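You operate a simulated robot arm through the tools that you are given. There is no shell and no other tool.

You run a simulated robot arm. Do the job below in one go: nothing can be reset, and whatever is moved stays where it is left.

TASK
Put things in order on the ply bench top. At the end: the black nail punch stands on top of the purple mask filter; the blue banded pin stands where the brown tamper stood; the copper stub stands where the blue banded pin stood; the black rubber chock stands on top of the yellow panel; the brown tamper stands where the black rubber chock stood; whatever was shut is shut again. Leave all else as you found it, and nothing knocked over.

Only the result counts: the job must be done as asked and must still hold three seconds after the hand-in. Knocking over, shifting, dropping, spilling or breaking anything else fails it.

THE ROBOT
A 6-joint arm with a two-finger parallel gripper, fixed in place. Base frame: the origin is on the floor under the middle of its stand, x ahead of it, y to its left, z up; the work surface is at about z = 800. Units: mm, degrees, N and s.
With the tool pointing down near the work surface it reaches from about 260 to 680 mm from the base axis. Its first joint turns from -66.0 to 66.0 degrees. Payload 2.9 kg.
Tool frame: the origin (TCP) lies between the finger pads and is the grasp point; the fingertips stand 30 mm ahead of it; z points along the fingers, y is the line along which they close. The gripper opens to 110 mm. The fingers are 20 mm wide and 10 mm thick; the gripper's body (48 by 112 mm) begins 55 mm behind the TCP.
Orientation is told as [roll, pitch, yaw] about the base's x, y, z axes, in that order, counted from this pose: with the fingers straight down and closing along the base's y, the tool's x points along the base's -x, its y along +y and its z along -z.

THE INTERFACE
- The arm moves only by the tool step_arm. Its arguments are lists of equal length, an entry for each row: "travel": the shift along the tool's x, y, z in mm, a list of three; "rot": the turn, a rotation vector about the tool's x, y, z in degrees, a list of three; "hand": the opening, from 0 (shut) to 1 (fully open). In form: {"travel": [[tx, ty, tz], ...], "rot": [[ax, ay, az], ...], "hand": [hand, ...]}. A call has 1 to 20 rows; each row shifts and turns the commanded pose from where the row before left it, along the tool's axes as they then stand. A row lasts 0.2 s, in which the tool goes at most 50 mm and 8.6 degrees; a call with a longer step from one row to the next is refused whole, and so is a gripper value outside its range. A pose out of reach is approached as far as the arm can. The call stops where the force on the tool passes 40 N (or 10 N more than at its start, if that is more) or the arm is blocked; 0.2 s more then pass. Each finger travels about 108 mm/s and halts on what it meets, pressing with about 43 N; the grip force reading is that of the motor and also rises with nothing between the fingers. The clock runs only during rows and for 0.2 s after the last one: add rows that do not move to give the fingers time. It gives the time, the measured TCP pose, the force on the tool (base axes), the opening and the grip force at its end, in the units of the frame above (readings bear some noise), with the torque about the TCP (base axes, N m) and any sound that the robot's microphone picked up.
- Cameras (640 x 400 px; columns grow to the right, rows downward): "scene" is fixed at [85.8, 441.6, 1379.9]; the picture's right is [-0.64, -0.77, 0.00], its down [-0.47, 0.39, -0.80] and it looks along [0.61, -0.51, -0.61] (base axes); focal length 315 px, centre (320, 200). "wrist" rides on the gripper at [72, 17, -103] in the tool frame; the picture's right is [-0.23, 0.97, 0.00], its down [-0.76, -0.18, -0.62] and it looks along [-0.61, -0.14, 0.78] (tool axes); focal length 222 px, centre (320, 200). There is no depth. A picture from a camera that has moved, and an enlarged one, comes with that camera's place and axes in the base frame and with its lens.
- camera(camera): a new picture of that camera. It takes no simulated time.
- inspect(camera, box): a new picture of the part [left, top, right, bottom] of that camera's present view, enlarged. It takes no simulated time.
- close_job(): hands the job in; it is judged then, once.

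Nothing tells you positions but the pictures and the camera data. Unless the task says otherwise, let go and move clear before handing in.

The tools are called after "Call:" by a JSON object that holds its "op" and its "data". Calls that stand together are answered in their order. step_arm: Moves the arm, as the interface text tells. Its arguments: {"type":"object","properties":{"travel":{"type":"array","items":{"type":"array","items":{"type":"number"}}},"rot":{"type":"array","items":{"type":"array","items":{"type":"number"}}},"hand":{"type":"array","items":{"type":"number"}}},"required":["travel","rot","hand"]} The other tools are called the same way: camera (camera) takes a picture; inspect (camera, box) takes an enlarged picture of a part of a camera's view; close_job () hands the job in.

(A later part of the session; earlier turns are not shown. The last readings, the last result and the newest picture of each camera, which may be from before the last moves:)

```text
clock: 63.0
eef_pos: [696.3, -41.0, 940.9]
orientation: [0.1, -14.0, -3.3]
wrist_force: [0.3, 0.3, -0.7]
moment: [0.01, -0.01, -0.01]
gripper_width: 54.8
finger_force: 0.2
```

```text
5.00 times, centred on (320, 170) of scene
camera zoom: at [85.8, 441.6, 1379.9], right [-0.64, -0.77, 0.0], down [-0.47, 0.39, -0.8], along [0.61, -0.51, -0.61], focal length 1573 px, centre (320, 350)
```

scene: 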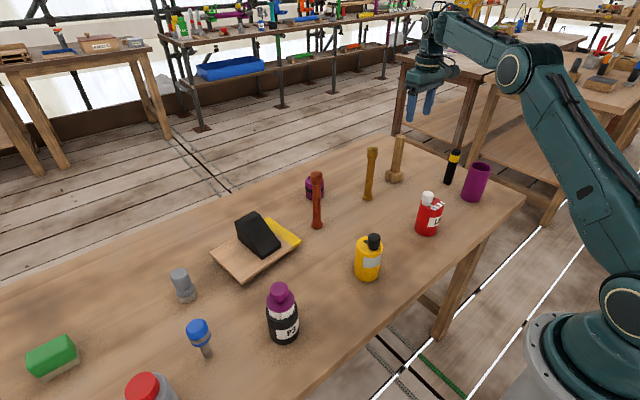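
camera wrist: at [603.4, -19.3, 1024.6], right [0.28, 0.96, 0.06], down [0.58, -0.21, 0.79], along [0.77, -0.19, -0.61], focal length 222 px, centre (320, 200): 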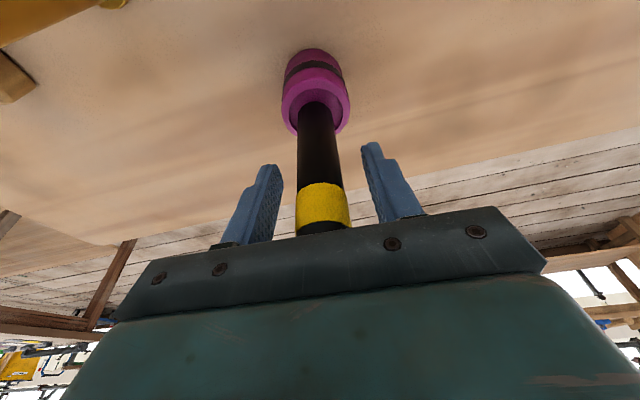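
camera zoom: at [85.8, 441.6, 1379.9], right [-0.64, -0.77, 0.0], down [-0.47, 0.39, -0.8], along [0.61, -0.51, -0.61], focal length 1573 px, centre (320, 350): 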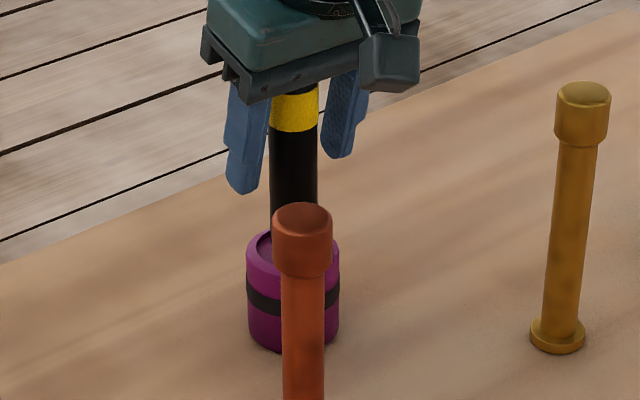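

The punch stands by itself on the filter. I'll withdraw upward and back, then straighten the tool.

Call:
{"op": "step_arm", "data": {"travel": [[-4.8, 0, -19.4], [12.1, 0, -33.9], [12.1, 0, -33.9], [12.1, 0, -33.9], [12.1, 0, -33.9], [0, 0, 0]], "rot": [[0, 0, 0], [0, 0, 0], [0, 0, 0], [0, 0, 0], [0, 0, 0], [0, 0, 0]], "hand": [0.5, 0.5, 0.5, 0.5, 0.5, 0.5]}}

Call:
{"op": "step_arm", "data": {"travel": [[0, 0, 0], [0, 0, 0], [0, 0, 0]], "rot": [[0, 7, 0], [0, 7, 0], [0, 0, -3.3]], "hand": [0.5, 0.5, 0.5]}}

Call:
{"op": "camera", "data": {"camera": "wrist"}}

Call:
{"op": "camera", "data": {"camera": "scene"}}

```text
clock: 64.4
eef_pos: [617.5, -35.6, 1081.9]
orientation: [0.1, -14.0, -3.3]
wrist_force: [0.3, -0.1, -0.2]
moment: [0.03, 0.01, 0.02]
gripper_width: 55.2
finger_force: 0.1
```

```text
clock: 65.2
eef_pos: [616.7, -36.7, 1080.8]
orientation: [0.2, 0.1, 0.1]
wrist_force: [0.0, -0.3, -0.4]
moment: [0.01, 0.04, 0.0]
gripper_width: 55.1
finger_force: 0.1
```

```text
taken
camera wrist: at [545.3, -19.5, 1185.6], right [0.23, 0.97, 0.0], down [0.76, -0.18, 0.62], along [0.61, -0.14, -0.78], focal length 222 px, centre (320, 200)
```

wrist: 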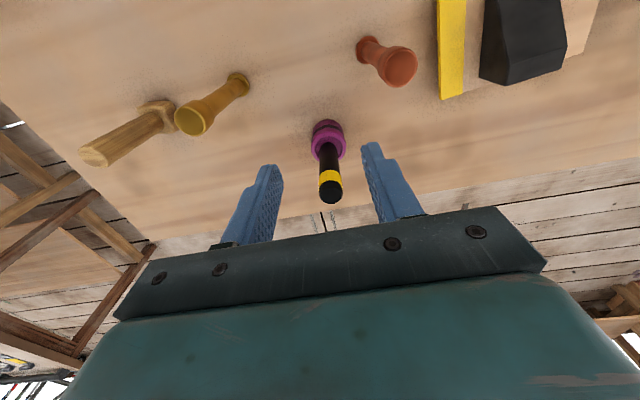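

```text
taken
```

scene: 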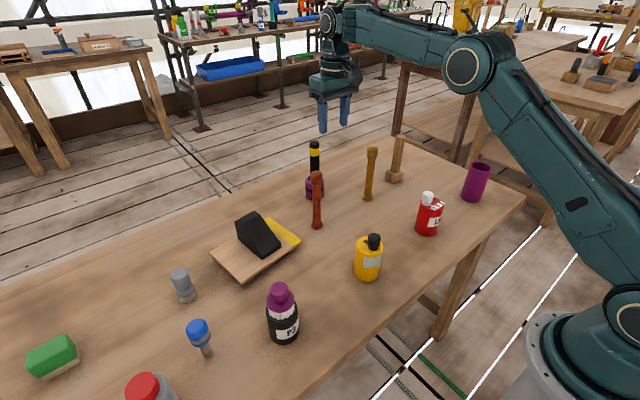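

All is well there. Next is the blue banded pin at about (440, 419); I'll move above it and look closely.

Call:
{"op": "step_arm", "data": {"travel": [[16.1, 41.5, 0], [16.1, 41.5, 0], [16.1, 41.5, 0], [16.1, 41.5, 0], [16.1, 41.5, 0], [16.1, 41.5, 0], [16.1, 41.5, 0], [16.1, 41.5, 0], [16.1, 41.5, 0], [16.1, 41.5, 0], [16.1, 41.5, 0], [0, 0, 35], [0, 0, 35], [0, 0, 0]], "rot": [[0, 0, 0], [0, 0, 0], [0, 0, 0], [0, 0, 0], [0, 0, 0], [0, 0, 0], [0, 0, 0], [0, 0, 0], [0, 0, 0], [0, 0, 0], [0, 0, 0], [0, 0, 0], [0, 0, 0], [0, 0, 0]], "hand": [0.5, 0.5, 0.5, 0.5, 0.5, 0.5, 0.5, 0.5, 0.5, 0.5, 0.5, 0.5, 0.5, 0.5]}}

Call:
{"op": "camera", "data": {"camera": "wrist"}}

Call:
{"op": "inspect", "data": {"camera": "wrist", "box": [220, 70, 420, 210]}}

Call:
{"op": "inspect", "data": {"camera": "scene", "box": [170, 300, 240, 370]}}

```text
clock: 68.2
eef_pos: [440.7, 420.0, 1012.1]
orientation: [0.0, -0.1, 0.0]
wrist_force: [0.0, 0.4, 0.4]
moment: [0.0, -0.02, 0.02]
gripper_width: 54.8
finger_force: 0.0
```

```text
taken
camera wrist: at [368.4, 437.3, 1115.4], right [0.23, 0.97, 0.0], down [0.76, -0.18, 0.62], along [0.61, -0.14, -0.78], focal length 222 px, centre (320, 200)
```

wrist: 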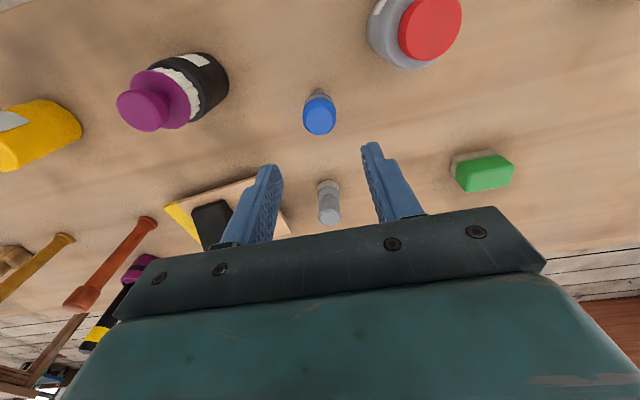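

```text
2.86 times, centred on (320, 140) of wrist
camera zoom: at [368.4, 437.3, 1115.4], right [0.23, 0.97, 0.0], down [0.76, -0.18, 0.62], along [0.61, -0.14, -0.78], focal length 635 px, centre (320, 371)
```

zoom: 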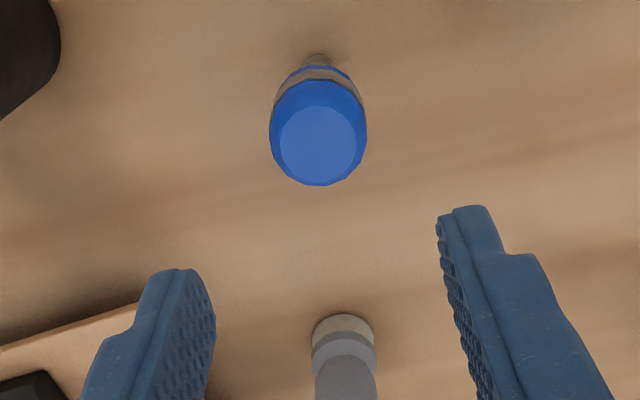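

```text
5.71 times, centred on (205, 335) of scene
camera zoom: at [85.8, 441.6, 1379.9], right [-0.64, -0.77, 0.0], down [-0.47, 0.39, -0.8], along [0.61, -0.51, -0.61], focal length 1798 px, centre (977, -571)
```

zoom: 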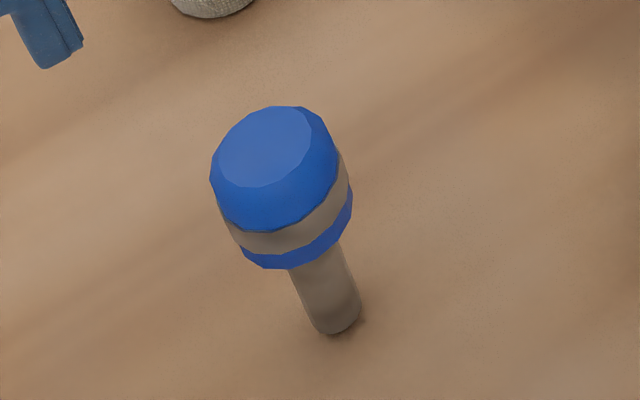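

The pin stands at about (440, 420) with a 35 mm head (z 862–897) on a thin stem, right under my tool. I'll lower so the pads come level with the head.

Call:
{"op": "step_arm", "data": {"travel": [[0, 0, 40], [0, 0, 40], [0, 0, 30], [0, 0, 20], [0, 0, 0]], "rot": [[0, 0, 0], [0, 0, 0], [0, 0, 0], [0, 0, 0], [0, 0, 0]], "hand": [0.5, 0.5, 0.5, 0.5, 0.5]}}

Call:
{"op": "camera", "data": {"camera": "wrist"}}

Call:
{"op": "inspect", "data": {"camera": "wrist", "box": [240, 110, 400, 240]}}

Call:
{"op": "inspect", "data": {"camera": "scene", "box": [150, 270, 250, 380]}}

```text
clock: 69.4
eef_pos: [437.1, 419.8, 881.0]
orientation: [0.1, 0.0, 0.0]
wrist_force: [0.3, -1.0, -0.2]
moment: [-0.01, -0.02, -0.01]
gripper_width: 55.0
finger_force: 0.0
```

```text
taken
camera wrist: at [365.9, 436.6, 985.0], right [0.23, 0.97, 0.0], down [0.76, -0.18, 0.62], along [0.61, -0.14, -0.78], focal length 222 px, centre (320, 200)
```

wrist: 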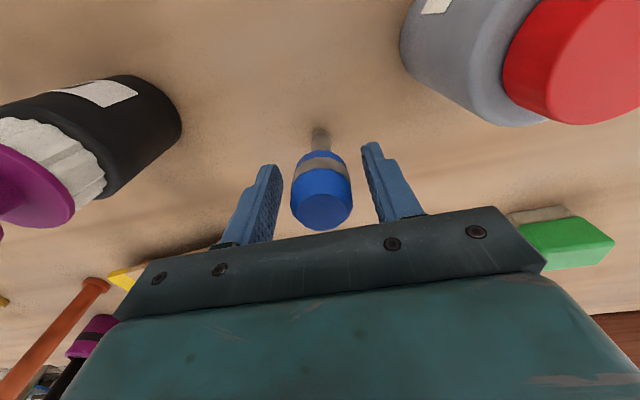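

```text
3.08 times, centred on (320, 175) of wrist
camera zoom: at [365.9, 436.6, 985.0], right [0.23, 0.97, 0.0], down [0.76, -0.18, 0.62], along [0.61, -0.14, -0.78], focal length 684 px, centre (320, 277)
```

zoom: 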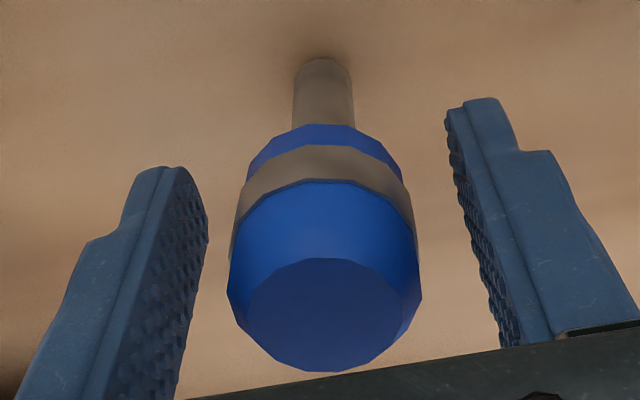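

```text
3.64 times, centred on (200, 325) of scene
camera zoom: at [85.9, 441.6, 1379.9], right [-0.64, -0.77, 0.0], down [-0.47, 0.39, -0.8], along [0.61, -0.51, -0.61], focal length 1144 px, centre (756, -254)
```

zoom: 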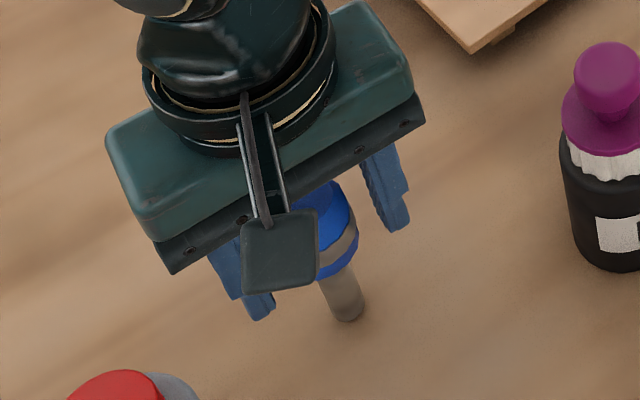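

The head sits squarely between the pads. I'll nudge 3 mm forward and close slowly so the pin isn't tipped.

Call:
{"op": "step_arm", "data": {"travel": [[-3, 0, 0], [0, 0, 0], [0, 0, 0], [0, 0, 0], [0, 0, 0], [0, 0, 0], [0, 0, 0], [0, 0, 0]], "rot": [[0, 0, 0], [0, 0, 0], [0, 0, 0], [0, 0, 0], [0, 0, 0], [0, 0, 0], [0, 0, 0], [0, 0, 0]], "hand": [0.5, 0.45, 0.4, 0.36, 0.34, 0.32, 0.2, 0.2]}}

Call:
{"op": "inspect", "data": {"camera": "wrist", "box": [240, 110, 400, 240]}}

```text
clock: 71.2
eef_pos: [441.1, 419.3, 881.4]
orientation: [0.1, 0.0, 0.1]
wrist_force: [0.1, 0.5, 0.4]
moment: [-0.01, 0.04, -0.02]
gripper_width: 32.8
finger_force: 43.0
```

```text
3.08 times, centred on (320, 175) of wrist
camera zoom: at [369.4, 436.1, 985.4], right [0.23, 0.97, 0.0], down [0.76, -0.18, 0.62], along [0.61, -0.14, -0.78], focal length 684 px, centre (320, 277)
```

zoom: 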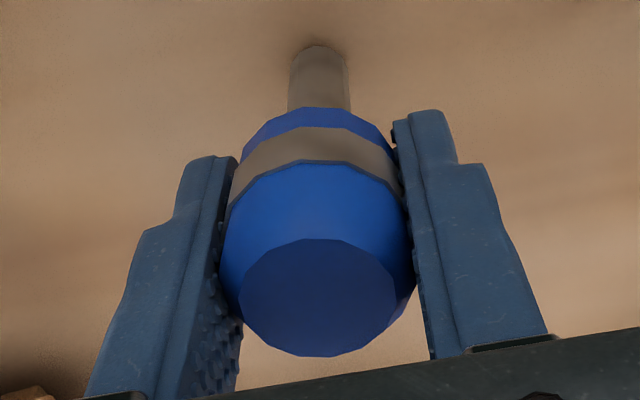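

Gripped at 33 mm without disturbance; the pin's original spot is (440, 420). I'll lift it and carry it at height to the tamper's old spot at (377.5, -299.5).

Call:
{"op": "step_arm", "data": {"travel": [[0, 0, -20], [0, 0, -40], [0, 0, -45], [0, 0, -45], [0, 0, -25], [0, 0, 0]], "rot": [[0, 0, 0], [0, 0, 0], [0, 0, 0], [0, 0, 0], [0, 0, 0], [0, 0, 0]], "hand": [0.2, 0.2, 0.2, 0.2, 0.2, 0.2]}}

Call:
{"op": "step_arm", "data": {"travel": [[3.9, -45, 0], [3.9, -45, 0], [3.9, -45, 0], [3.9, -45, 0], [3.9, -45, 0], [3.9, -45, 0], [3.9, -45, 0], [3.9, -45, 0], [3.9, -45, 0], [3.9, -45, 0], [3.9, -45, 0], [3.9, -45, 0], [3.9, -45, 0], [3.9, -45, 0], [3.9, -45, 0], [3.9, -44, 0], [0, 0, 0]], "rot": [[0, 0, 0], [0, 0, 0], [0, 0, 0], [0, 0, 0], [0, 0, 0], [0, 0, 0], [0, 0, 0], [0, 0, 0], [0, 0, 0], [0, 0, 0], [0, 0, 0], [0, 0, 0], [0, 0, 0], [0, 0, 0], [0, 0, 0], [0, 0, 0], [0, 0, 0]], "hand": [0.2, 0.2, 0.2, 0.2, 0.2, 0.2, 0.2, 0.2, 0.2, 0.2, 0.2, 0.2, 0.2, 0.2, 0.2, 0.2, 0.2]}}

Call:
{"op": "camera", "data": {"camera": "wrist"}}

Call:
{"op": "camera", "data": {"camera": "scene"}}

```text
clock: 72.6
eef_pos: [443.7, 420.0, 1057.0]
orientation: [0.0, -0.1, 0.0]
wrist_force: [-0.8, 0.0, 0.0]
moment: [0.01, 0.02, -0.02]
gripper_width: 32.8
finger_force: 42.5
```

```text
clock: 76.2
eef_pos: [380.9, -298.2, 1056.5]
orientation: [0.0, 0.0, 0.0]
wrist_force: [0.3, -0.5, -0.7]
moment: [0.04, 0.02, -0.02]
gripper_width: 32.2
finger_force: 43.1
```

```text
taken
camera wrist: at [308.1, -281.4, 1160.4], right [0.23, 0.97, 0.0], down [0.76, -0.18, 0.62], along [0.61, -0.14, -0.78], focal length 222 px, centre (320, 200)
```

wrist: 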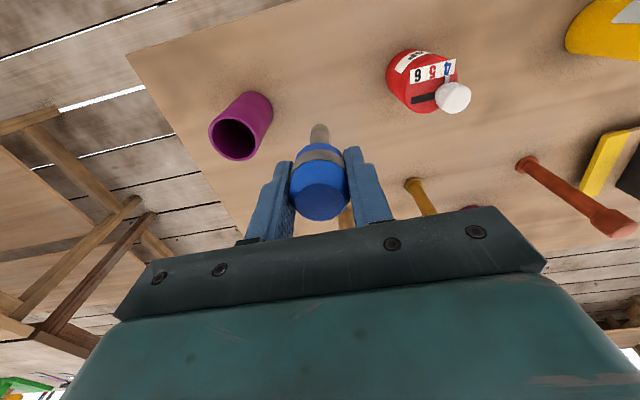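

```text
taken
```

scene: 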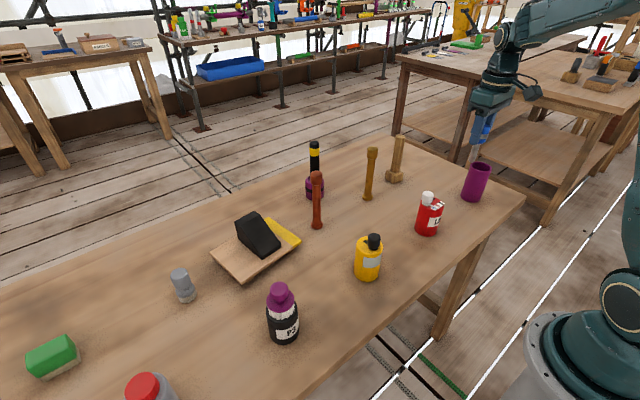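

The pin is held upright over the tamper's old spot. I'll correct 2–3 mm and lower until the stem is about 7 mm above the bench.

Call:
{"op": "step_arm", "data": {"travel": [[2.6, -1.3, 40], [0, 0, 45], [0, 0, 45], [0, 0, 37], [0, 0, 0], [0, 0, 0]], "rot": [[0, 0, 0], [0, 0, 0], [0, 0, 0], [0, 0, 0], [0, 0, 0], [0, 0, 0]], "hand": [0.2, 0.2, 0.2, 0.2, 0.2, 0.2]}}

Call:
{"op": "camera", "data": {"camera": "wrist"}}

Call:
{"op": "inspect", "data": {"camera": "scene", "box": [410, 110, 510, 240]}}

```text
clock: 77.6
eef_pos: [380.4, -300.1, 888.2]
orientation: [0.1, 0.0, 0.0]
wrist_force: [0.5, -0.2, 0.0]
moment: [-0.03, 0.0, 0.01]
gripper_width: 32.4
finger_force: 43.0
```

```text
taken
camera wrist: at [307.9, -283.8, 991.3], right [0.23, 0.97, 0.0], down [0.76, -0.18, 0.62], along [0.61, -0.14, -0.78], focal length 222 px, centre (320, 200)
```

wrist: 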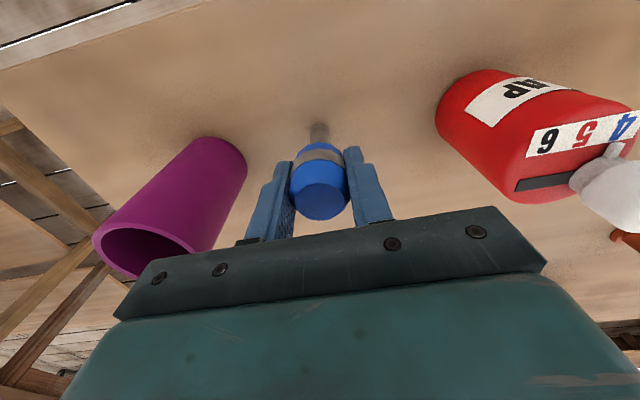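

```text
3.08 times, centred on (460, 175) of scene
camera zoom: at [85.9, 441.6, 1379.9], right [-0.64, -0.77, 0.0], down [-0.47, 0.39, -0.8], along [0.61, -0.51, -0.61], focal length 968 px, centre (-111, 277)
```

zoom: 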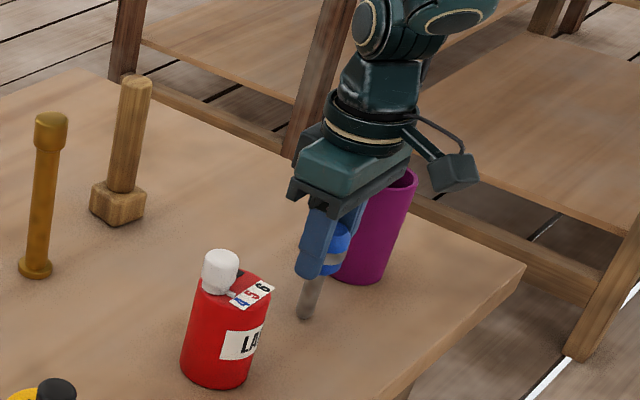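

The pin is a few millimetres above the bench at the right spot. I'll lower it gently now.

Call:
{"op": "step_arm", "data": {"travel": [[1.5, 0, 3], [0, 0, 1], [0, 0, 1], [0, 0, 0]], "rot": [[0, 0, 0], [0, 0, 0], [0, 0, 0], [0, 0, 0]], "hand": [0.2, 0.2, 0.2, 0.2]}}

```text
clock: 78.6
eef_pos: [379.0, -302.0, 885.0]
orientation: [-0.2, -0.3, 0.1]
wrist_force: [4.0, 6.2, 27.7]
moment: [0.46, -0.25, 0.12]
gripper_width: 32.2
finger_force: 42.9
```

The stem touched down a little earlier than expected, with about 28 N. I'll ease up by 2 mm and check the force and picture before letting go.

Call:
{"op": "step_arm", "data": {"travel": [[0, 0, -2], [0, 0, 0]], "rot": [[0, 0, 0], [0, 0, 0]], "hand": [0.2, 0.2]}}

Call:
{"op": "inspect", "data": {"camera": "wrist", "box": [240, 90, 400, 240]}}

Call:
{"op": "inspect", "data": {"camera": "scene", "box": [430, 150, 490, 220]}}

```text
clock: 79.2
eef_pos: [377.2, -301.9, 884.8]
orientation: [0.2, 0.2, -0.1]
wrist_force: [3.2, -2.1, 8.8]
moment: [-0.26, -0.28, 0.02]
gripper_width: 32.0
finger_force: 43.6
```

```text
2.67 times, centred on (320, 165) of wrist
camera zoom: at [304.6, -284.5, 989.2], right [0.23, 0.97, 0.0], down [0.76, -0.18, 0.62], along [0.61, -0.14, -0.78], focal length 592 px, centre (320, 293)
```

zoom: 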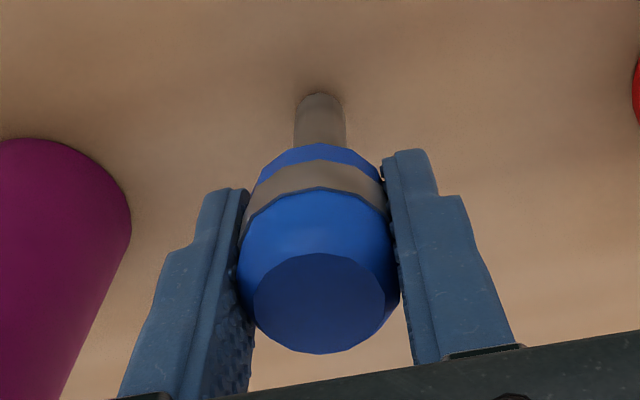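

```text
5.71 times, centred on (460, 185) of scene
camera zoom: at [85.8, 441.7, 1379.9], right [-0.64, -0.77, 0.0], down [-0.47, 0.39, -0.8], along [0.61, -0.51, -0.61], focal length 1798 px, centre (-480, 286)
```

zoom: 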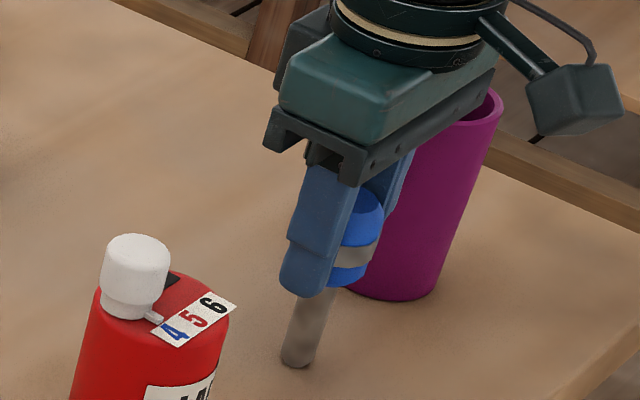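

The pin hasn't turned in the grip and is upright, with about 9 N of pressure left. I'll ease up 0.7 mm more, then open slowly.

Call:
{"op": "step_arm", "data": {"travel": [[0, 0, -0.7], [0, 0, 0], [0, 0, 0]], "rot": [[0, 0, 0], [0, 0, 0], [0, 0, 0]], "hand": [0.2, 0.2, 0.2]}}

```text
clock: 80.0
eef_pos: [376.6, -300.8, 884.9]
orientation: [0.2, 0.1, 0.0]
wrist_force: [0.2, -0.2, 0.0]
moment: [0.01, 0.02, 0.0]
gripper_width: 32.1
finger_force: 42.5
```

Contact force is now zero with the stem just touching. I'll open the fingers slowly.

Call:
{"op": "step_arm", "data": {"travel": [[0, 0, 0], [0, 0, 0], [0, 0, 0], [0, 0, 0], [0, 0, 0], [0, 0, 0]], "rot": [[0, 0, 0], [0, 0, 0], [0, 0, 0], [0, 0, 0], [0, 0, 0], [0, 0, 0]], "hand": [0.31, 0.33, 0.36, 0.42, 0.5, 0.55]}}

Call:
{"op": "inspect", "data": {"camera": "wrist", "box": [240, 90, 400, 240]}}

Call:
{"op": "inspect", "data": {"camera": "scene", "box": [430, 150, 490, 220]}}

```text
clock: 81.4
eef_pos: [376.1, -301.9, 886.4]
orientation: [0.2, 0.1, -0.1]
wrist_force: [0.3, -1.2, 0.0]
moment: [0.0, 0.01, 0.01]
gripper_width: 60.5
finger_force: 0.1
```

```text
2.67 times, centred on (320, 165) of wrist
camera zoom: at [304.7, -284.8, 990.1], right [0.23, 0.97, 0.0], down [0.76, -0.18, 0.62], along [0.61, -0.14, -0.78], focal length 592 px, centre (320, 293)
```

zoom: 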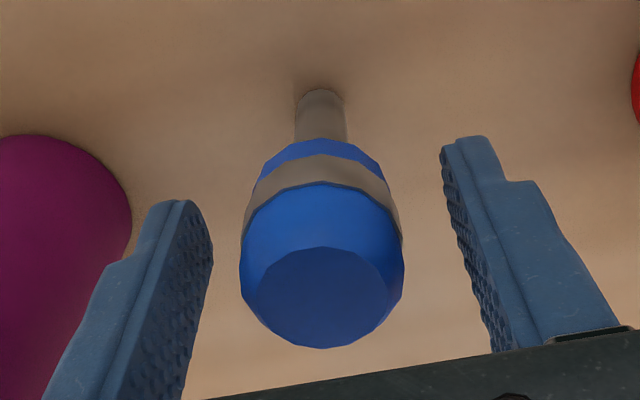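

```text
5.71 times, centred on (460, 185) of scene
camera zoom: at [85.8, 441.6, 1379.9], right [-0.64, -0.77, 0.0], down [-0.47, 0.39, -0.8], along [0.61, -0.51, -0.61], focal length 1798 px, centre (-480, 286)
```

zoom: 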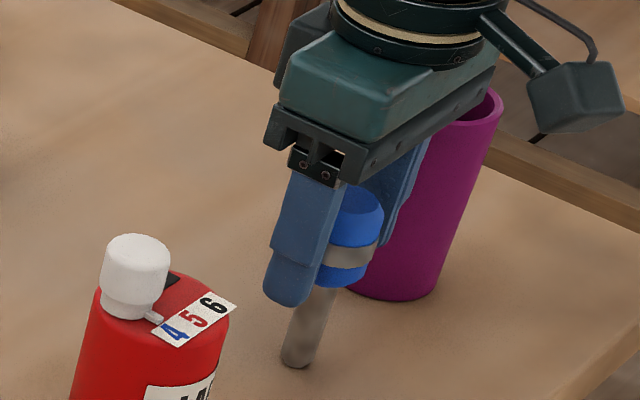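

The pin stands on its own at the tamper's old spot. I'll rise straight up and check everything again.

Call:
{"op": "step_arm", "data": {"travel": [[0, 0, -10], [0, 0, -30], [0, 0, -45], [0, 0, -45], [0, 0, -40], [0, 0, 0]], "rot": [[0, 0, 0], [0, 0, 0], [0, 0, 0], [0, 0, 0], [0, 0, 0], [0, 0, 0]], "hand": [0.55, 0.55, 0.55, 0.55, 0.55, 0.55]}}

Call:
{"op": "camera", "data": {"camera": "wrist"}}

Call:
{"op": "camera", "data": {"camera": "scene"}}

```text
clock: 82.8
eef_pos: [376.3, -302.6, 1057.0]
orientation: [0.1, -0.1, -0.1]
wrist_force: [-0.3, -0.5, 0.0]
moment: [-0.01, -0.01, -0.01]
gripper_width: 60.4
finger_force: 0.2
```

```text
taken
camera wrist: at [304.3, -285.8, 1160.6], right [0.23, 0.97, 0.0], down [0.76, -0.18, 0.62], along [0.61, -0.14, -0.78], focal length 222 px, centre (320, 200)
```

wrist: 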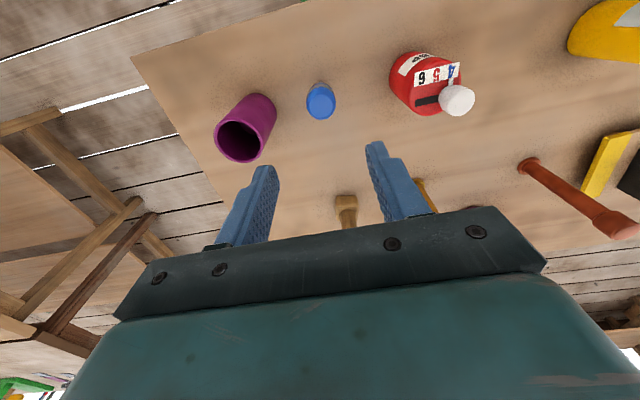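

```text
taken
```

scene: 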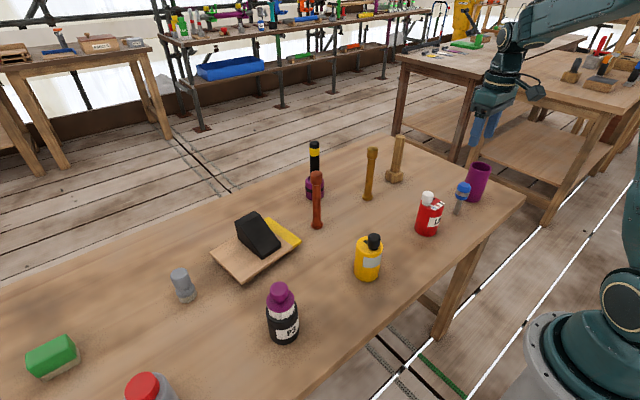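

The pin is upright in its new place. The last item is the copper stub at about (588, 37); I'll move above it and look.

Call:
{"op": "step_arm", "data": {"travel": [[-23.5, 37.8, 0], [-23.5, 37.8, 0], [-23.5, 37.8, 0], [-23.5, 37.8, 0], [-23.5, 37.8, 0], [-23.5, 37.8, 0], [-23.5, 37.8, 0], [-23.5, 37.8, 0], [-23.5, 37.8, 0], [0, 0, 0]], "rot": [[0, 0, 0], [0, 0, 0], [0, 0, 0], [0, 0, 0], [0, 0, 0], [0, 0, 0], [0, 0, 0], [0, 0, 0], [0, 0, 0], [0, 0, 0]], "hand": [0.55, 0.55, 0.55, 0.55, 0.55, 0.55, 0.55, 0.55, 0.55, 0.55]}}

Call:
{"op": "camera", "data": {"camera": "wrist"}}

Call:
{"op": "inspect", "data": {"camera": "wrist", "box": [220, 60, 420, 210]}}

```text
clock: 85.0
eef_pos: [587.1, 38.7, 1057.4]
orientation: [0.1, 0.0, 0.0]
wrist_force: [0.3, 0.8, 0.2]
moment: [0.01, 0.03, 0.01]
gripper_width: 60.3
finger_force: 0.1
```

```text
taken
camera wrist: at [515.6, 54.7, 1161.5], right [0.23, 0.97, 0.0], down [0.76, -0.18, 0.62], along [0.61, -0.14, -0.78], focal length 222 px, centre (320, 200)
```

wrist: 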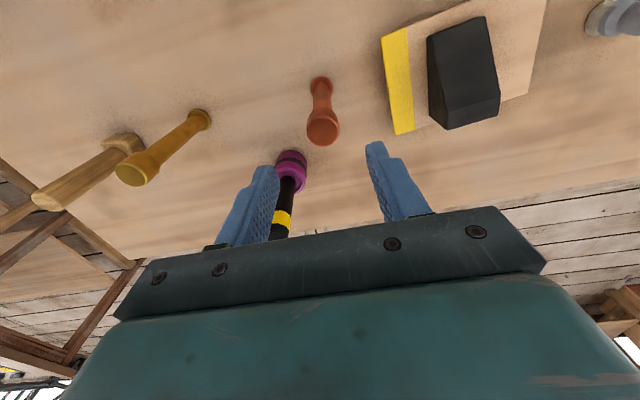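

```text
2.67 times, centred on (320, 135) of wrist
camera zoom: at [515.6, 54.7, 1161.5], right [0.23, 0.97, 0.0], down [0.76, -0.18, 0.62], along [0.61, -0.14, -0.78], focal length 592 px, centre (320, 373)
```

zoom: 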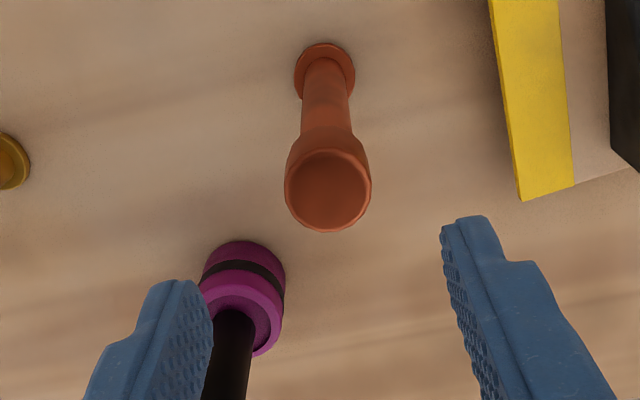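

The copper stub stands at about (588.5, 40.5), its 29 mm head topping out near z = 968. I'll lower to grip it at the head.

Call:
{"op": "step_arm", "data": {"travel": [[-1.4, 1.6, 35], [0, 0, 35], [0, 0, 35], [0, 0, 0]], "rot": [[0, 0, 0], [0, 0, 0], [0, 0, 0], [0, 0, 0]], "hand": [0.55, 0.55, 0.55, 0.55]}}

Call:
{"op": "inspect", "data": {"camera": "wrist", "box": [220, 90, 420, 240]}}

Call:
{"op": "inspect", "data": {"camera": "scene", "box": [270, 110, 360, 240]}}

```text
clock: 86.0
eef_pos: [589.4, 39.0, 952.2]
orientation: [0.2, 0.0, 0.0]
wrist_force: [0.4, 0.0, 0.0]
moment: [0.0, 0.0, 0.01]
gripper_width: 60.5
finger_force: 0.1
```

```text
2.67 times, centred on (320, 165) of wrist
camera zoom: at [517.1, 55.3, 1054.8], right [0.23, 0.97, 0.0], down [0.76, -0.18, 0.62], along [0.61, -0.14, -0.78], focal length 592 px, centre (320, 293)
```

zoom: 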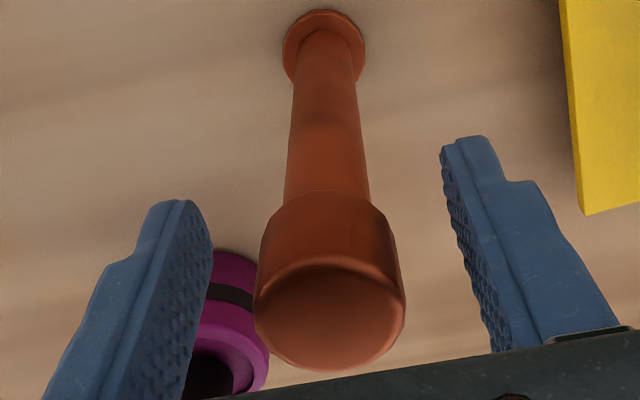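

```text
3.08 times, centred on (315, 175) of scene
camera zoom: at [85.9, 441.6, 1379.9], right [-0.64, -0.77, 0.0], down [-0.47, 0.39, -0.8], along [0.61, -0.51, -0.61], focal length 968 px, centre (335, 277)
```

zoom: 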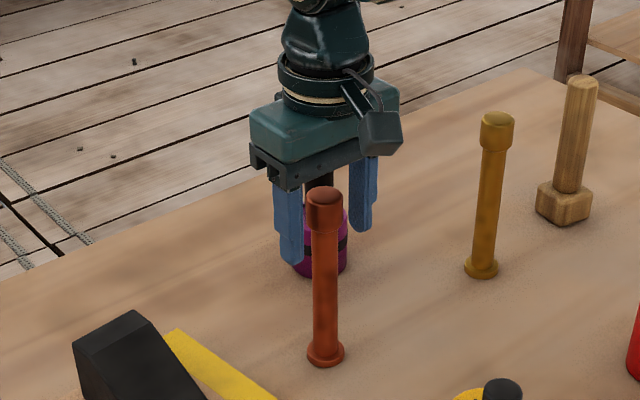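

The head lies centred between the pads. I'll close slowly and lift a little to test the hold.

Call:
{"op": "step_arm", "data": {"travel": [[0, 0, 0], [0, 0, 0], [0, 0, 0], [0, 0, 0], [0, 0, 0], [0, 0, 0]], "rot": [[0, 0, 0], [0, 0, 0], [0, 0, 0], [0, 0, 0], [0, 0, 0], [0, 0, 0]], "hand": [0.4, 0.33, 0.3, 0.27, 0.15, 0.15]}}

Call:
{"op": "step_arm", "data": {"travel": [[0, 0, -10], [0, 0, -20], [0, 0, 0]], "rot": [[0, 0, 0], [0, 0, 0], [0, 0, 0]], "hand": [0.15, 0.15, 0.15]}}

Call:
{"op": "inspect", "data": {"camera": "wrist", "box": [220, 90, 420, 240]}}

Call:
{"op": "inspect", "data": {"camera": "scene", "box": [270, 110, 360, 240]}}

```text
clock: 87.4
eef_pos: [589.9, 38.5, 950.7]
orientation: [0.0, 0.0, 0.1]
wrist_force: [0.3, -1.0, 1.6]
moment: [-0.14, 0.0, 0.02]
gripper_width: 29.1
finger_force: 43.3
```

```text
clock: 88.2
eef_pos: [590.3, 40.1, 981.3]
orientation: [0.0, 0.1, 0.0]
wrist_force: [0.1, 0.1, -1.9]
moment: [-0.03, -0.01, 0.0]
gripper_width: 29.3
finger_force: 42.6
```

```text
2.67 times, centred on (320, 165) of wrist
camera zoom: at [518.2, 57.1, 1085.9], right [0.23, 0.97, 0.0], down [0.76, -0.18, 0.62], along [0.61, -0.14, -0.78], focal length 592 px, centre (320, 293)
```

zoom: 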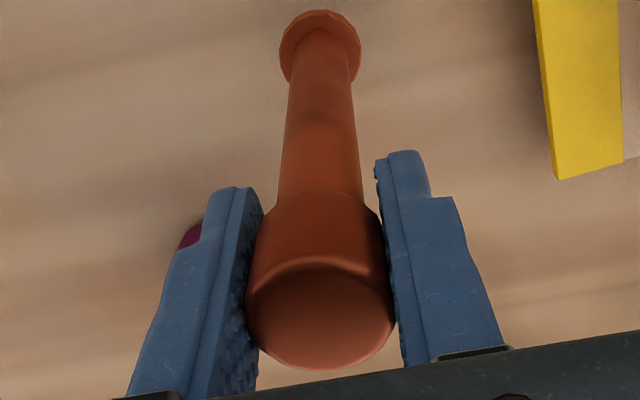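

```text
3.08 times, centred on (315, 175) of scene
camera zoom: at [85.9, 441.6, 1379.9], right [-0.64, -0.77, 0.0], down [-0.47, 0.39, -0.8], along [0.61, -0.51, -0.61], focal length 968 px, centre (335, 277)
```

zoom: 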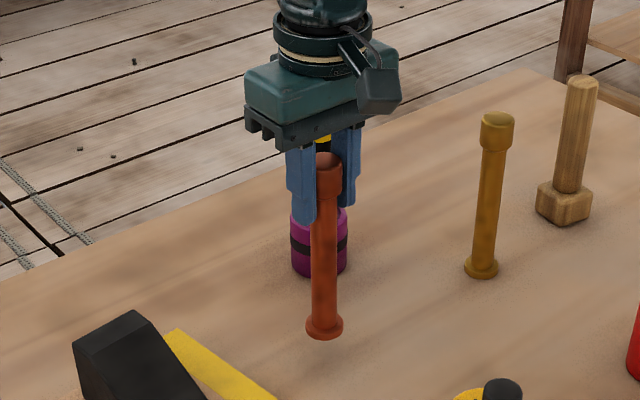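

The copper stub is held straight and light. I'll raise it well above everything and carry it to the pin's old spot at (440, 420).

Call:
{"op": "step_arm", "data": {"travel": [[0, 0, -35], [0, 0, -35], [0, 0, -35], [16.5, 42.2, 0], [16.5, 42.2, 0], [16.5, 42.2, 0], [16.5, 42.2, 0], [16.5, 42.2, 0], [16.5, 42.2, 0], [16.5, 42.2, 0], [16.5, 42.2, 0], [16.5, 42.2, 0], [0, 0, 0]], "rot": [[0, 0, 0], [0, 0, 0], [0, 0, 0], [0, 0, 0], [0, 0, 0], [0, 0, 0], [0, 0, 0], [0, 0, 0], [0, 0, 0], [0, 0, 0], [0, 0, 0], [0, 0, 0], [0, 0, 0]], "hand": [0.15, 0.15, 0.15, 0.15, 0.15, 0.15, 0.15, 0.15, 0.15, 0.15, 0.15, 0.15, 0.15]}}

Call:
{"op": "camera", "data": {"camera": "wrist"}}

Call:
{"op": "camera", "data": {"camera": "scene"}}

```text
clock: 91.0
eef_pos: [439.1, 424.4, 1085.3]
orientation: [0.0, -0.1, -0.1]
wrist_force: [-0.4, -0.1, -1.9]
moment: [-0.01, -0.02, 0.01]
gripper_width: 29.2
finger_force: 43.4
```

```text
taken
camera wrist: at [367.0, 440.5, 1190.1], right [0.23, 0.97, 0.0], down [0.76, -0.18, 0.62], along [0.61, -0.14, -0.78], focal length 222 px, centre (320, 200)
```

wrist: 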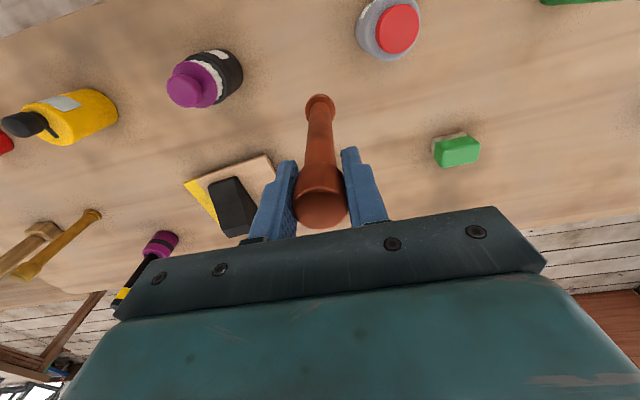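

```text
taken
```

scene: 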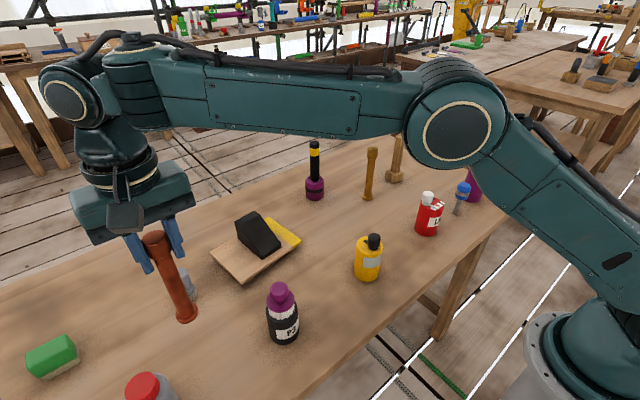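

The stub is about 3–4 mm off the pin's old spot. I'll correct that and lower it to about 10 mm above the bench.

Call:
{"op": "step_arm", "data": {"travel": [[-2.6, -4.4, 40], [0, 0, 40], [0, 0, 40], [0, 0, 0], [0, 0, 0]], "rot": [[0, 0, 0], [0, 0, 0], [0, 0, 0], [0, 0, 0], [0, 0, 0]], "hand": [0.15, 0.15, 0.15, 0.15, 0.15]}}

Call:
{"op": "inspect", "data": {"camera": "scene", "box": [130, 240, 270, 380]}}

Call:
{"op": "camera", "data": {"camera": "wrist"}}

```text
clock: 92.2
eef_pos: [444.6, 418.5, 965.9]
orientation: [0.1, -0.1, 0.0]
wrist_force: [0.5, -1.0, -1.7]
moment: [0.01, 0.01, -0.03]
gripper_width: 29.2
finger_force: 43.1
```

```text
2.86 times, centred on (200, 310) of scene
camera zoom: at [85.9, 441.7, 1379.9], right [-0.64, -0.77, 0.0], down [-0.47, 0.39, -0.8], along [0.61, -0.51, -0.61], focal length 899 px, centre (663, -114)
```

zoom: 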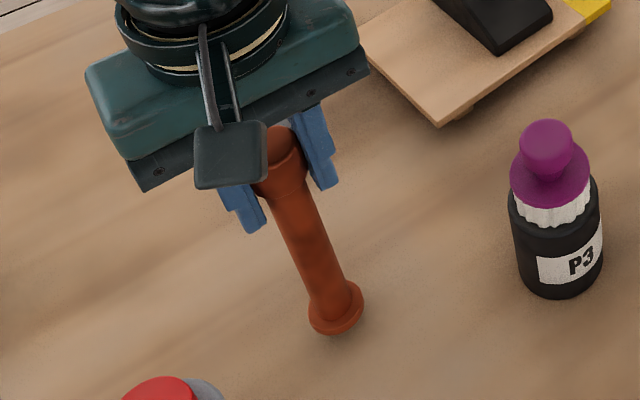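

```text
taken
camera wrist: at [372.5, 435.4, 1070.2], right [0.23, 0.97, 0.0], down [0.76, -0.18, 0.62], along [0.61, -0.14, -0.78], focal length 222 px, centre (320, 200)
```

wrist: 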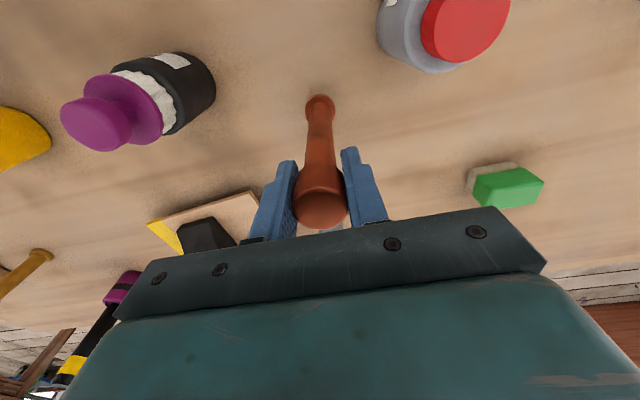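

By both cameras the stub is about 3 mm too far out. I'll correct and go down gently, 8 mm first.

Call:
{"op": "step_arm", "data": {"travel": [[3, 0.7, 4], [0, 0, 4], [0, 0, 0], [0, 0, 0]], "rot": [[0, 0, 0], [0, 0, 0], [0, 0, 0], [0, 0, 0]], "hand": [0.15, 0.15, 0.15, 0.15]}}

Call:
{"op": "step_arm", "data": {"travel": [[0, 0, 1], [0, 0, 1], [0, 0, 0]], "rot": [[0, 0, 0], [0, 0, 0], [0, 0, 0]], "hand": [0.15, 0.15, 0.15]}}

Call:
{"op": "inspect", "data": {"camera": "scene", "box": [160, 300, 240, 380]}}

```text
clock: 93.2
eef_pos: [440.4, 418.3, 958.1]
orientation: [0.1, -0.1, 0.0]
wrist_force: [-0.3, 0.4, -1.5]
moment: [-0.02, -0.01, 0.01]
gripper_width: 29.1
finger_force: 42.9
```

```text
clock: 94.0
eef_pos: [439.9, 416.6, 957.5]
orientation: [0.1, 0.0, 0.0]
wrist_force: [-0.5, -0.2, -1.3]
moment: [-0.02, 0.0, -0.03]
gripper_width: 29.1
finger_force: 43.0
```

```text
5.00 times, centred on (200, 340) of scene
camera zoom: at [85.9, 441.7, 1379.9], right [-0.64, -0.77, 0.0], down [-0.47, 0.39, -0.8], along [0.61, -0.51, -0.61], focal length 1573 px, centre (920, -500)
```

zoom: 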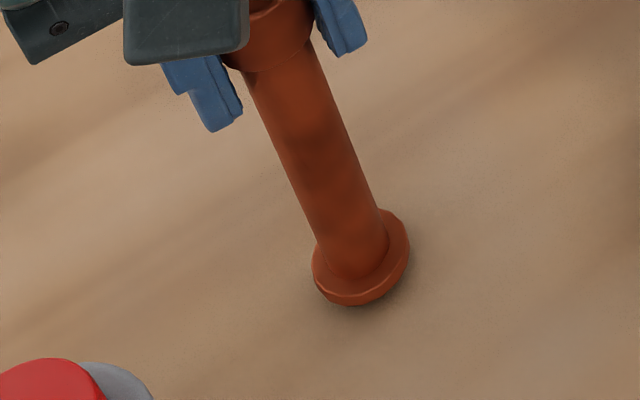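

The stub is a few millimetres above the bench and about 2 mm low in y. I'll correct and continue down in 1 mm steps.

Call:
{"op": "step_arm", "data": {"travel": [[0, 2, 1], [0, 0, 1], [0, 0, 0], [0, 0, 0]], "rot": [[0, 0, 0], [0, 0, 0], [0, 0, 0], [0, 0, 0]], "hand": [0.15, 0.15, 0.15, 0.15]}}

```text
clock: 95.0
eef_pos: [441.9, 419.7, 954.7]
orientation: [0.0, -0.1, 0.0]
wrist_force: [0.2, -0.3, -1.8]
moment: [0.0, -0.02, 0.0]
gripper_width: 29.3
finger_force: 43.7
```

Call:
{"op": "step_arm", "data": {"travel": [[0, 0, 1], [0, 0, 1], [0, 0, 0]], "rot": [[0, 0, 0], [0, 0, 0], [0, 0, 0]], "hand": [0.15, 0.15, 0.15]}}

```text
clock: 95.8
eef_pos: [441.2, 419.2, 954.0]
orientation: [0.1, 0.0, 0.1]
wrist_force: [0.5, 0.4, -1.6]
moment: [0.02, 0.0, -0.01]
gripper_width: 29.0
finger_force: 42.5
```

No contact yet at z ≈ 954; I'll keep lowering by single millimetres.

Call:
{"op": "step_arm", "data": {"travel": [[0, 0, 1], [0, 0, 0.7], [0, 0, 0]], "rot": [[0, 0, 0], [0, 0, 0], [0, 0, 0]], "hand": [0.15, 0.15, 0.15]}}

Call:
{"op": "inspect", "data": {"camera": "scene", "box": [160, 300, 240, 380]}}

```text
clock: 96.6
eef_pos: [441.2, 419.6, 950.7]
orientation: [0.1, 0.1, 0.0]
wrist_force: [0.6, 0.1, -1.6]
moment: [0.01, -0.02, 0.0]
gripper_width: 28.9
finger_force: 43.0
```

```text
5.00 times, centred on (200, 340) of scene
camera zoom: at [85.9, 441.7, 1379.9], right [-0.64, -0.77, 0.0], down [-0.47, 0.39, -0.8], along [0.61, -0.51, -0.61], focal length 1573 px, centre (920, -500)
```

zoom: 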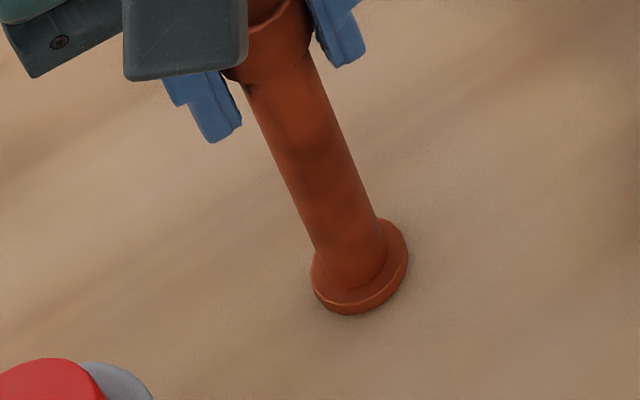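

It's almost touching. I'll take smaller steps now.

Call:
{"op": "step_arm", "data": {"travel": [[0, 0, 0.7], [0, 0, 0.7], [0, 0, 0]], "rot": [[0, 0, 0], [0, 0, 0], [0, 0, 0]], "hand": [0.15, 0.15, 0.15]}}

```text
clock: 97.4
eef_pos: [441.2, 417.9, 951.8]
orientation: [0.0, 0.0, -0.1]
wrist_force: [-0.7, -1.1, 6.8]
moment: [-0.36, 0.16, -0.06]
gripper_width: 29.2
finger_force: 42.7
```

Contact (about 8 N). I'll ease half a millimetre and open slowly.

Call:
{"op": "step_arm", "data": {"travel": [[0, 0, -0.5], [0, 0, 0], [0, 0, 0], [0, 0, 0], [0, 0, 0], [0, 0, 0], [0, 0, 0]], "rot": [[0, 0, 0], [0, 0, 0], [0, 0, 0], [0, 0, 0], [0, 0, 0], [0, 0, 0], [0, 0, 0]], "hand": [0.15, 0.15, 0.28, 0.3, 0.35, 0.45, 0.55]}}

Call:
{"op": "inspect", "data": {"camera": "wrist", "box": [220, 90, 420, 240]}}

Call:
{"op": "inspect", "data": {"camera": "scene", "box": [130, 240, 270, 380]}}

```text
clock: 99.0
eef_pos: [440.1, 418.9, 951.5]
orientation: [0.1, 0.1, 0.1]
wrist_force: [-1.0, -0.5, -0.5]
moment: [-0.01, 0.03, 0.01]
gripper_width: 60.5
finger_force: 0.0
```

```text
2.67 times, centred on (320, 165) of wrist
camera zoom: at [368.6, 435.7, 1055.1], right [0.23, 0.97, 0.0], down [0.76, -0.18, 0.62], along [0.61, -0.14, -0.78], focal length 592 px, centre (320, 293)
```

zoom: 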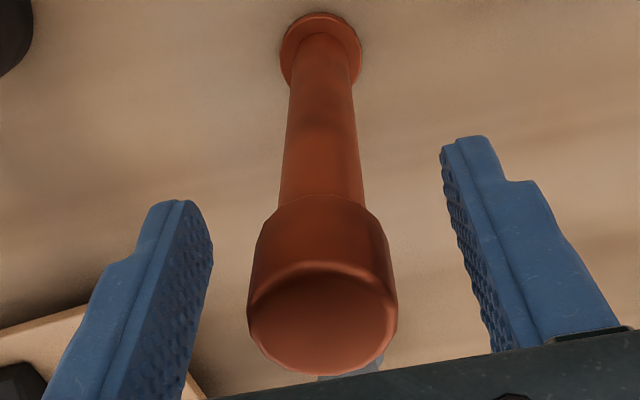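

```text
2.86 times, centred on (200, 310) of scene
camera zoom: at [85.8, 441.6, 1379.9], right [-0.64, -0.77, 0.0], down [-0.47, 0.39, -0.8], along [0.61, -0.51, -0.61], focal length 899 px, centre (663, -114)
```

zoom: 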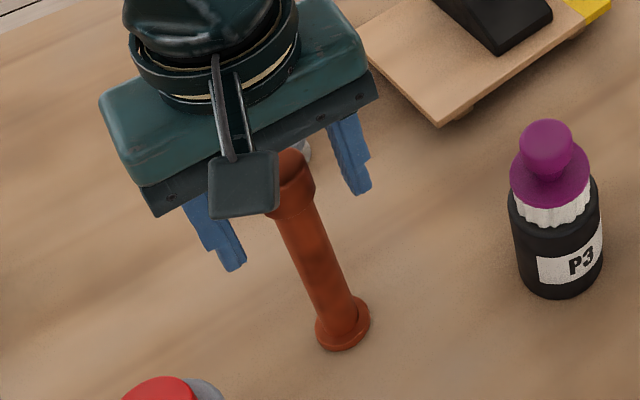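

The copper stub stands free. I'll rise straight up to a clear height and survey the whole bench.

Call:
{"op": "step_arm", "data": {"travel": [[0, 0, -10], [0, 0, -30], [0, 0, -45], [0, 0, -45], [30, 0, -30], [40, 0, -10], [0, 0, 0]], "rot": [[0, 0, 0], [0, 0, 0], [0, 0, 0], [0, 0, 0], [0, 0, 0], [0, 0, 0], [0, 0, 0]], "hand": [0.55, 0.55, 0.55, 0.55, 0.55, 0.55, 0.55]}}

Call:
{"op": "camera", "data": {"camera": "wrist"}}

Call:
{"op": "camera", "data": {"camera": "scene"}}

Call:
{"op": "inspect", "data": {"camera": "wrist", "box": [220, 40, 420, 190]}}

```text
clock: 100.6
eef_pos: [370.3, 420.7, 1122.2]
orientation: [0.1, 0.0, -0.1]
wrist_force: [-0.7, 0.1, -0.8]
moment: [0.02, -0.04, 0.03]
gripper_width: 60.3
finger_force: 0.2
```

```text
taken
camera wrist: at [297.2, 436.9, 1226.6], right [0.23, 0.97, 0.0], down [0.76, -0.18, 0.62], along [0.61, -0.14, -0.78], focal length 222 px, centre (320, 200)
```

wrist: 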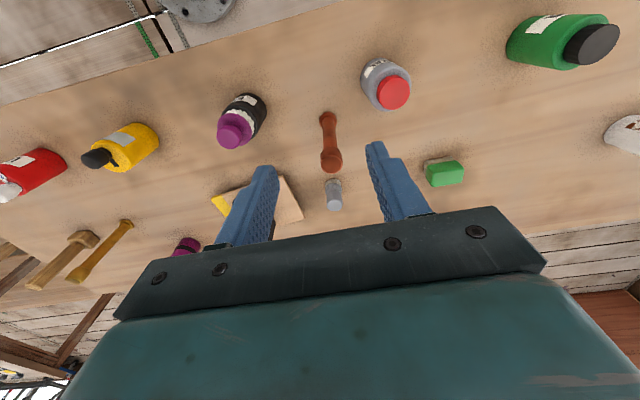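

```text
taken
```

scene: 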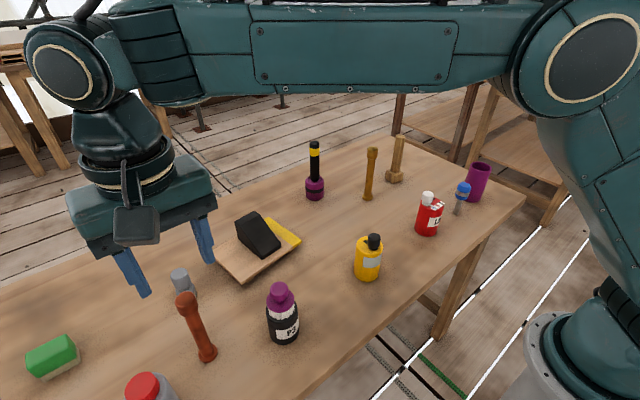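

```text
2.67 times, centred on (320, 115) of wrist
camera zoom: at [297.2, 436.9, 1226.6], right [0.23, 0.97, 0.0], down [0.76, -0.18, 0.62], along [0.61, -0.14, -0.78], focal length 592 px, centre (320, 427)
```

zoom: 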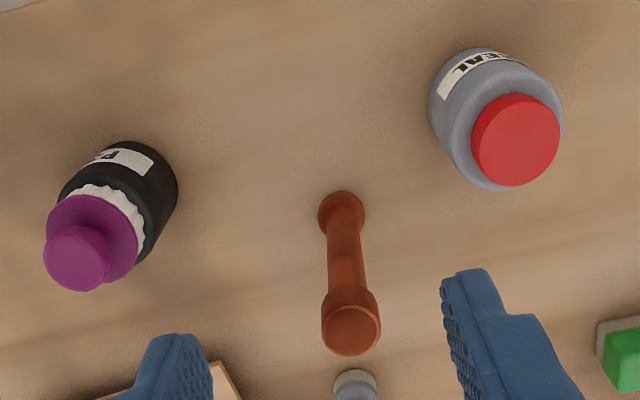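

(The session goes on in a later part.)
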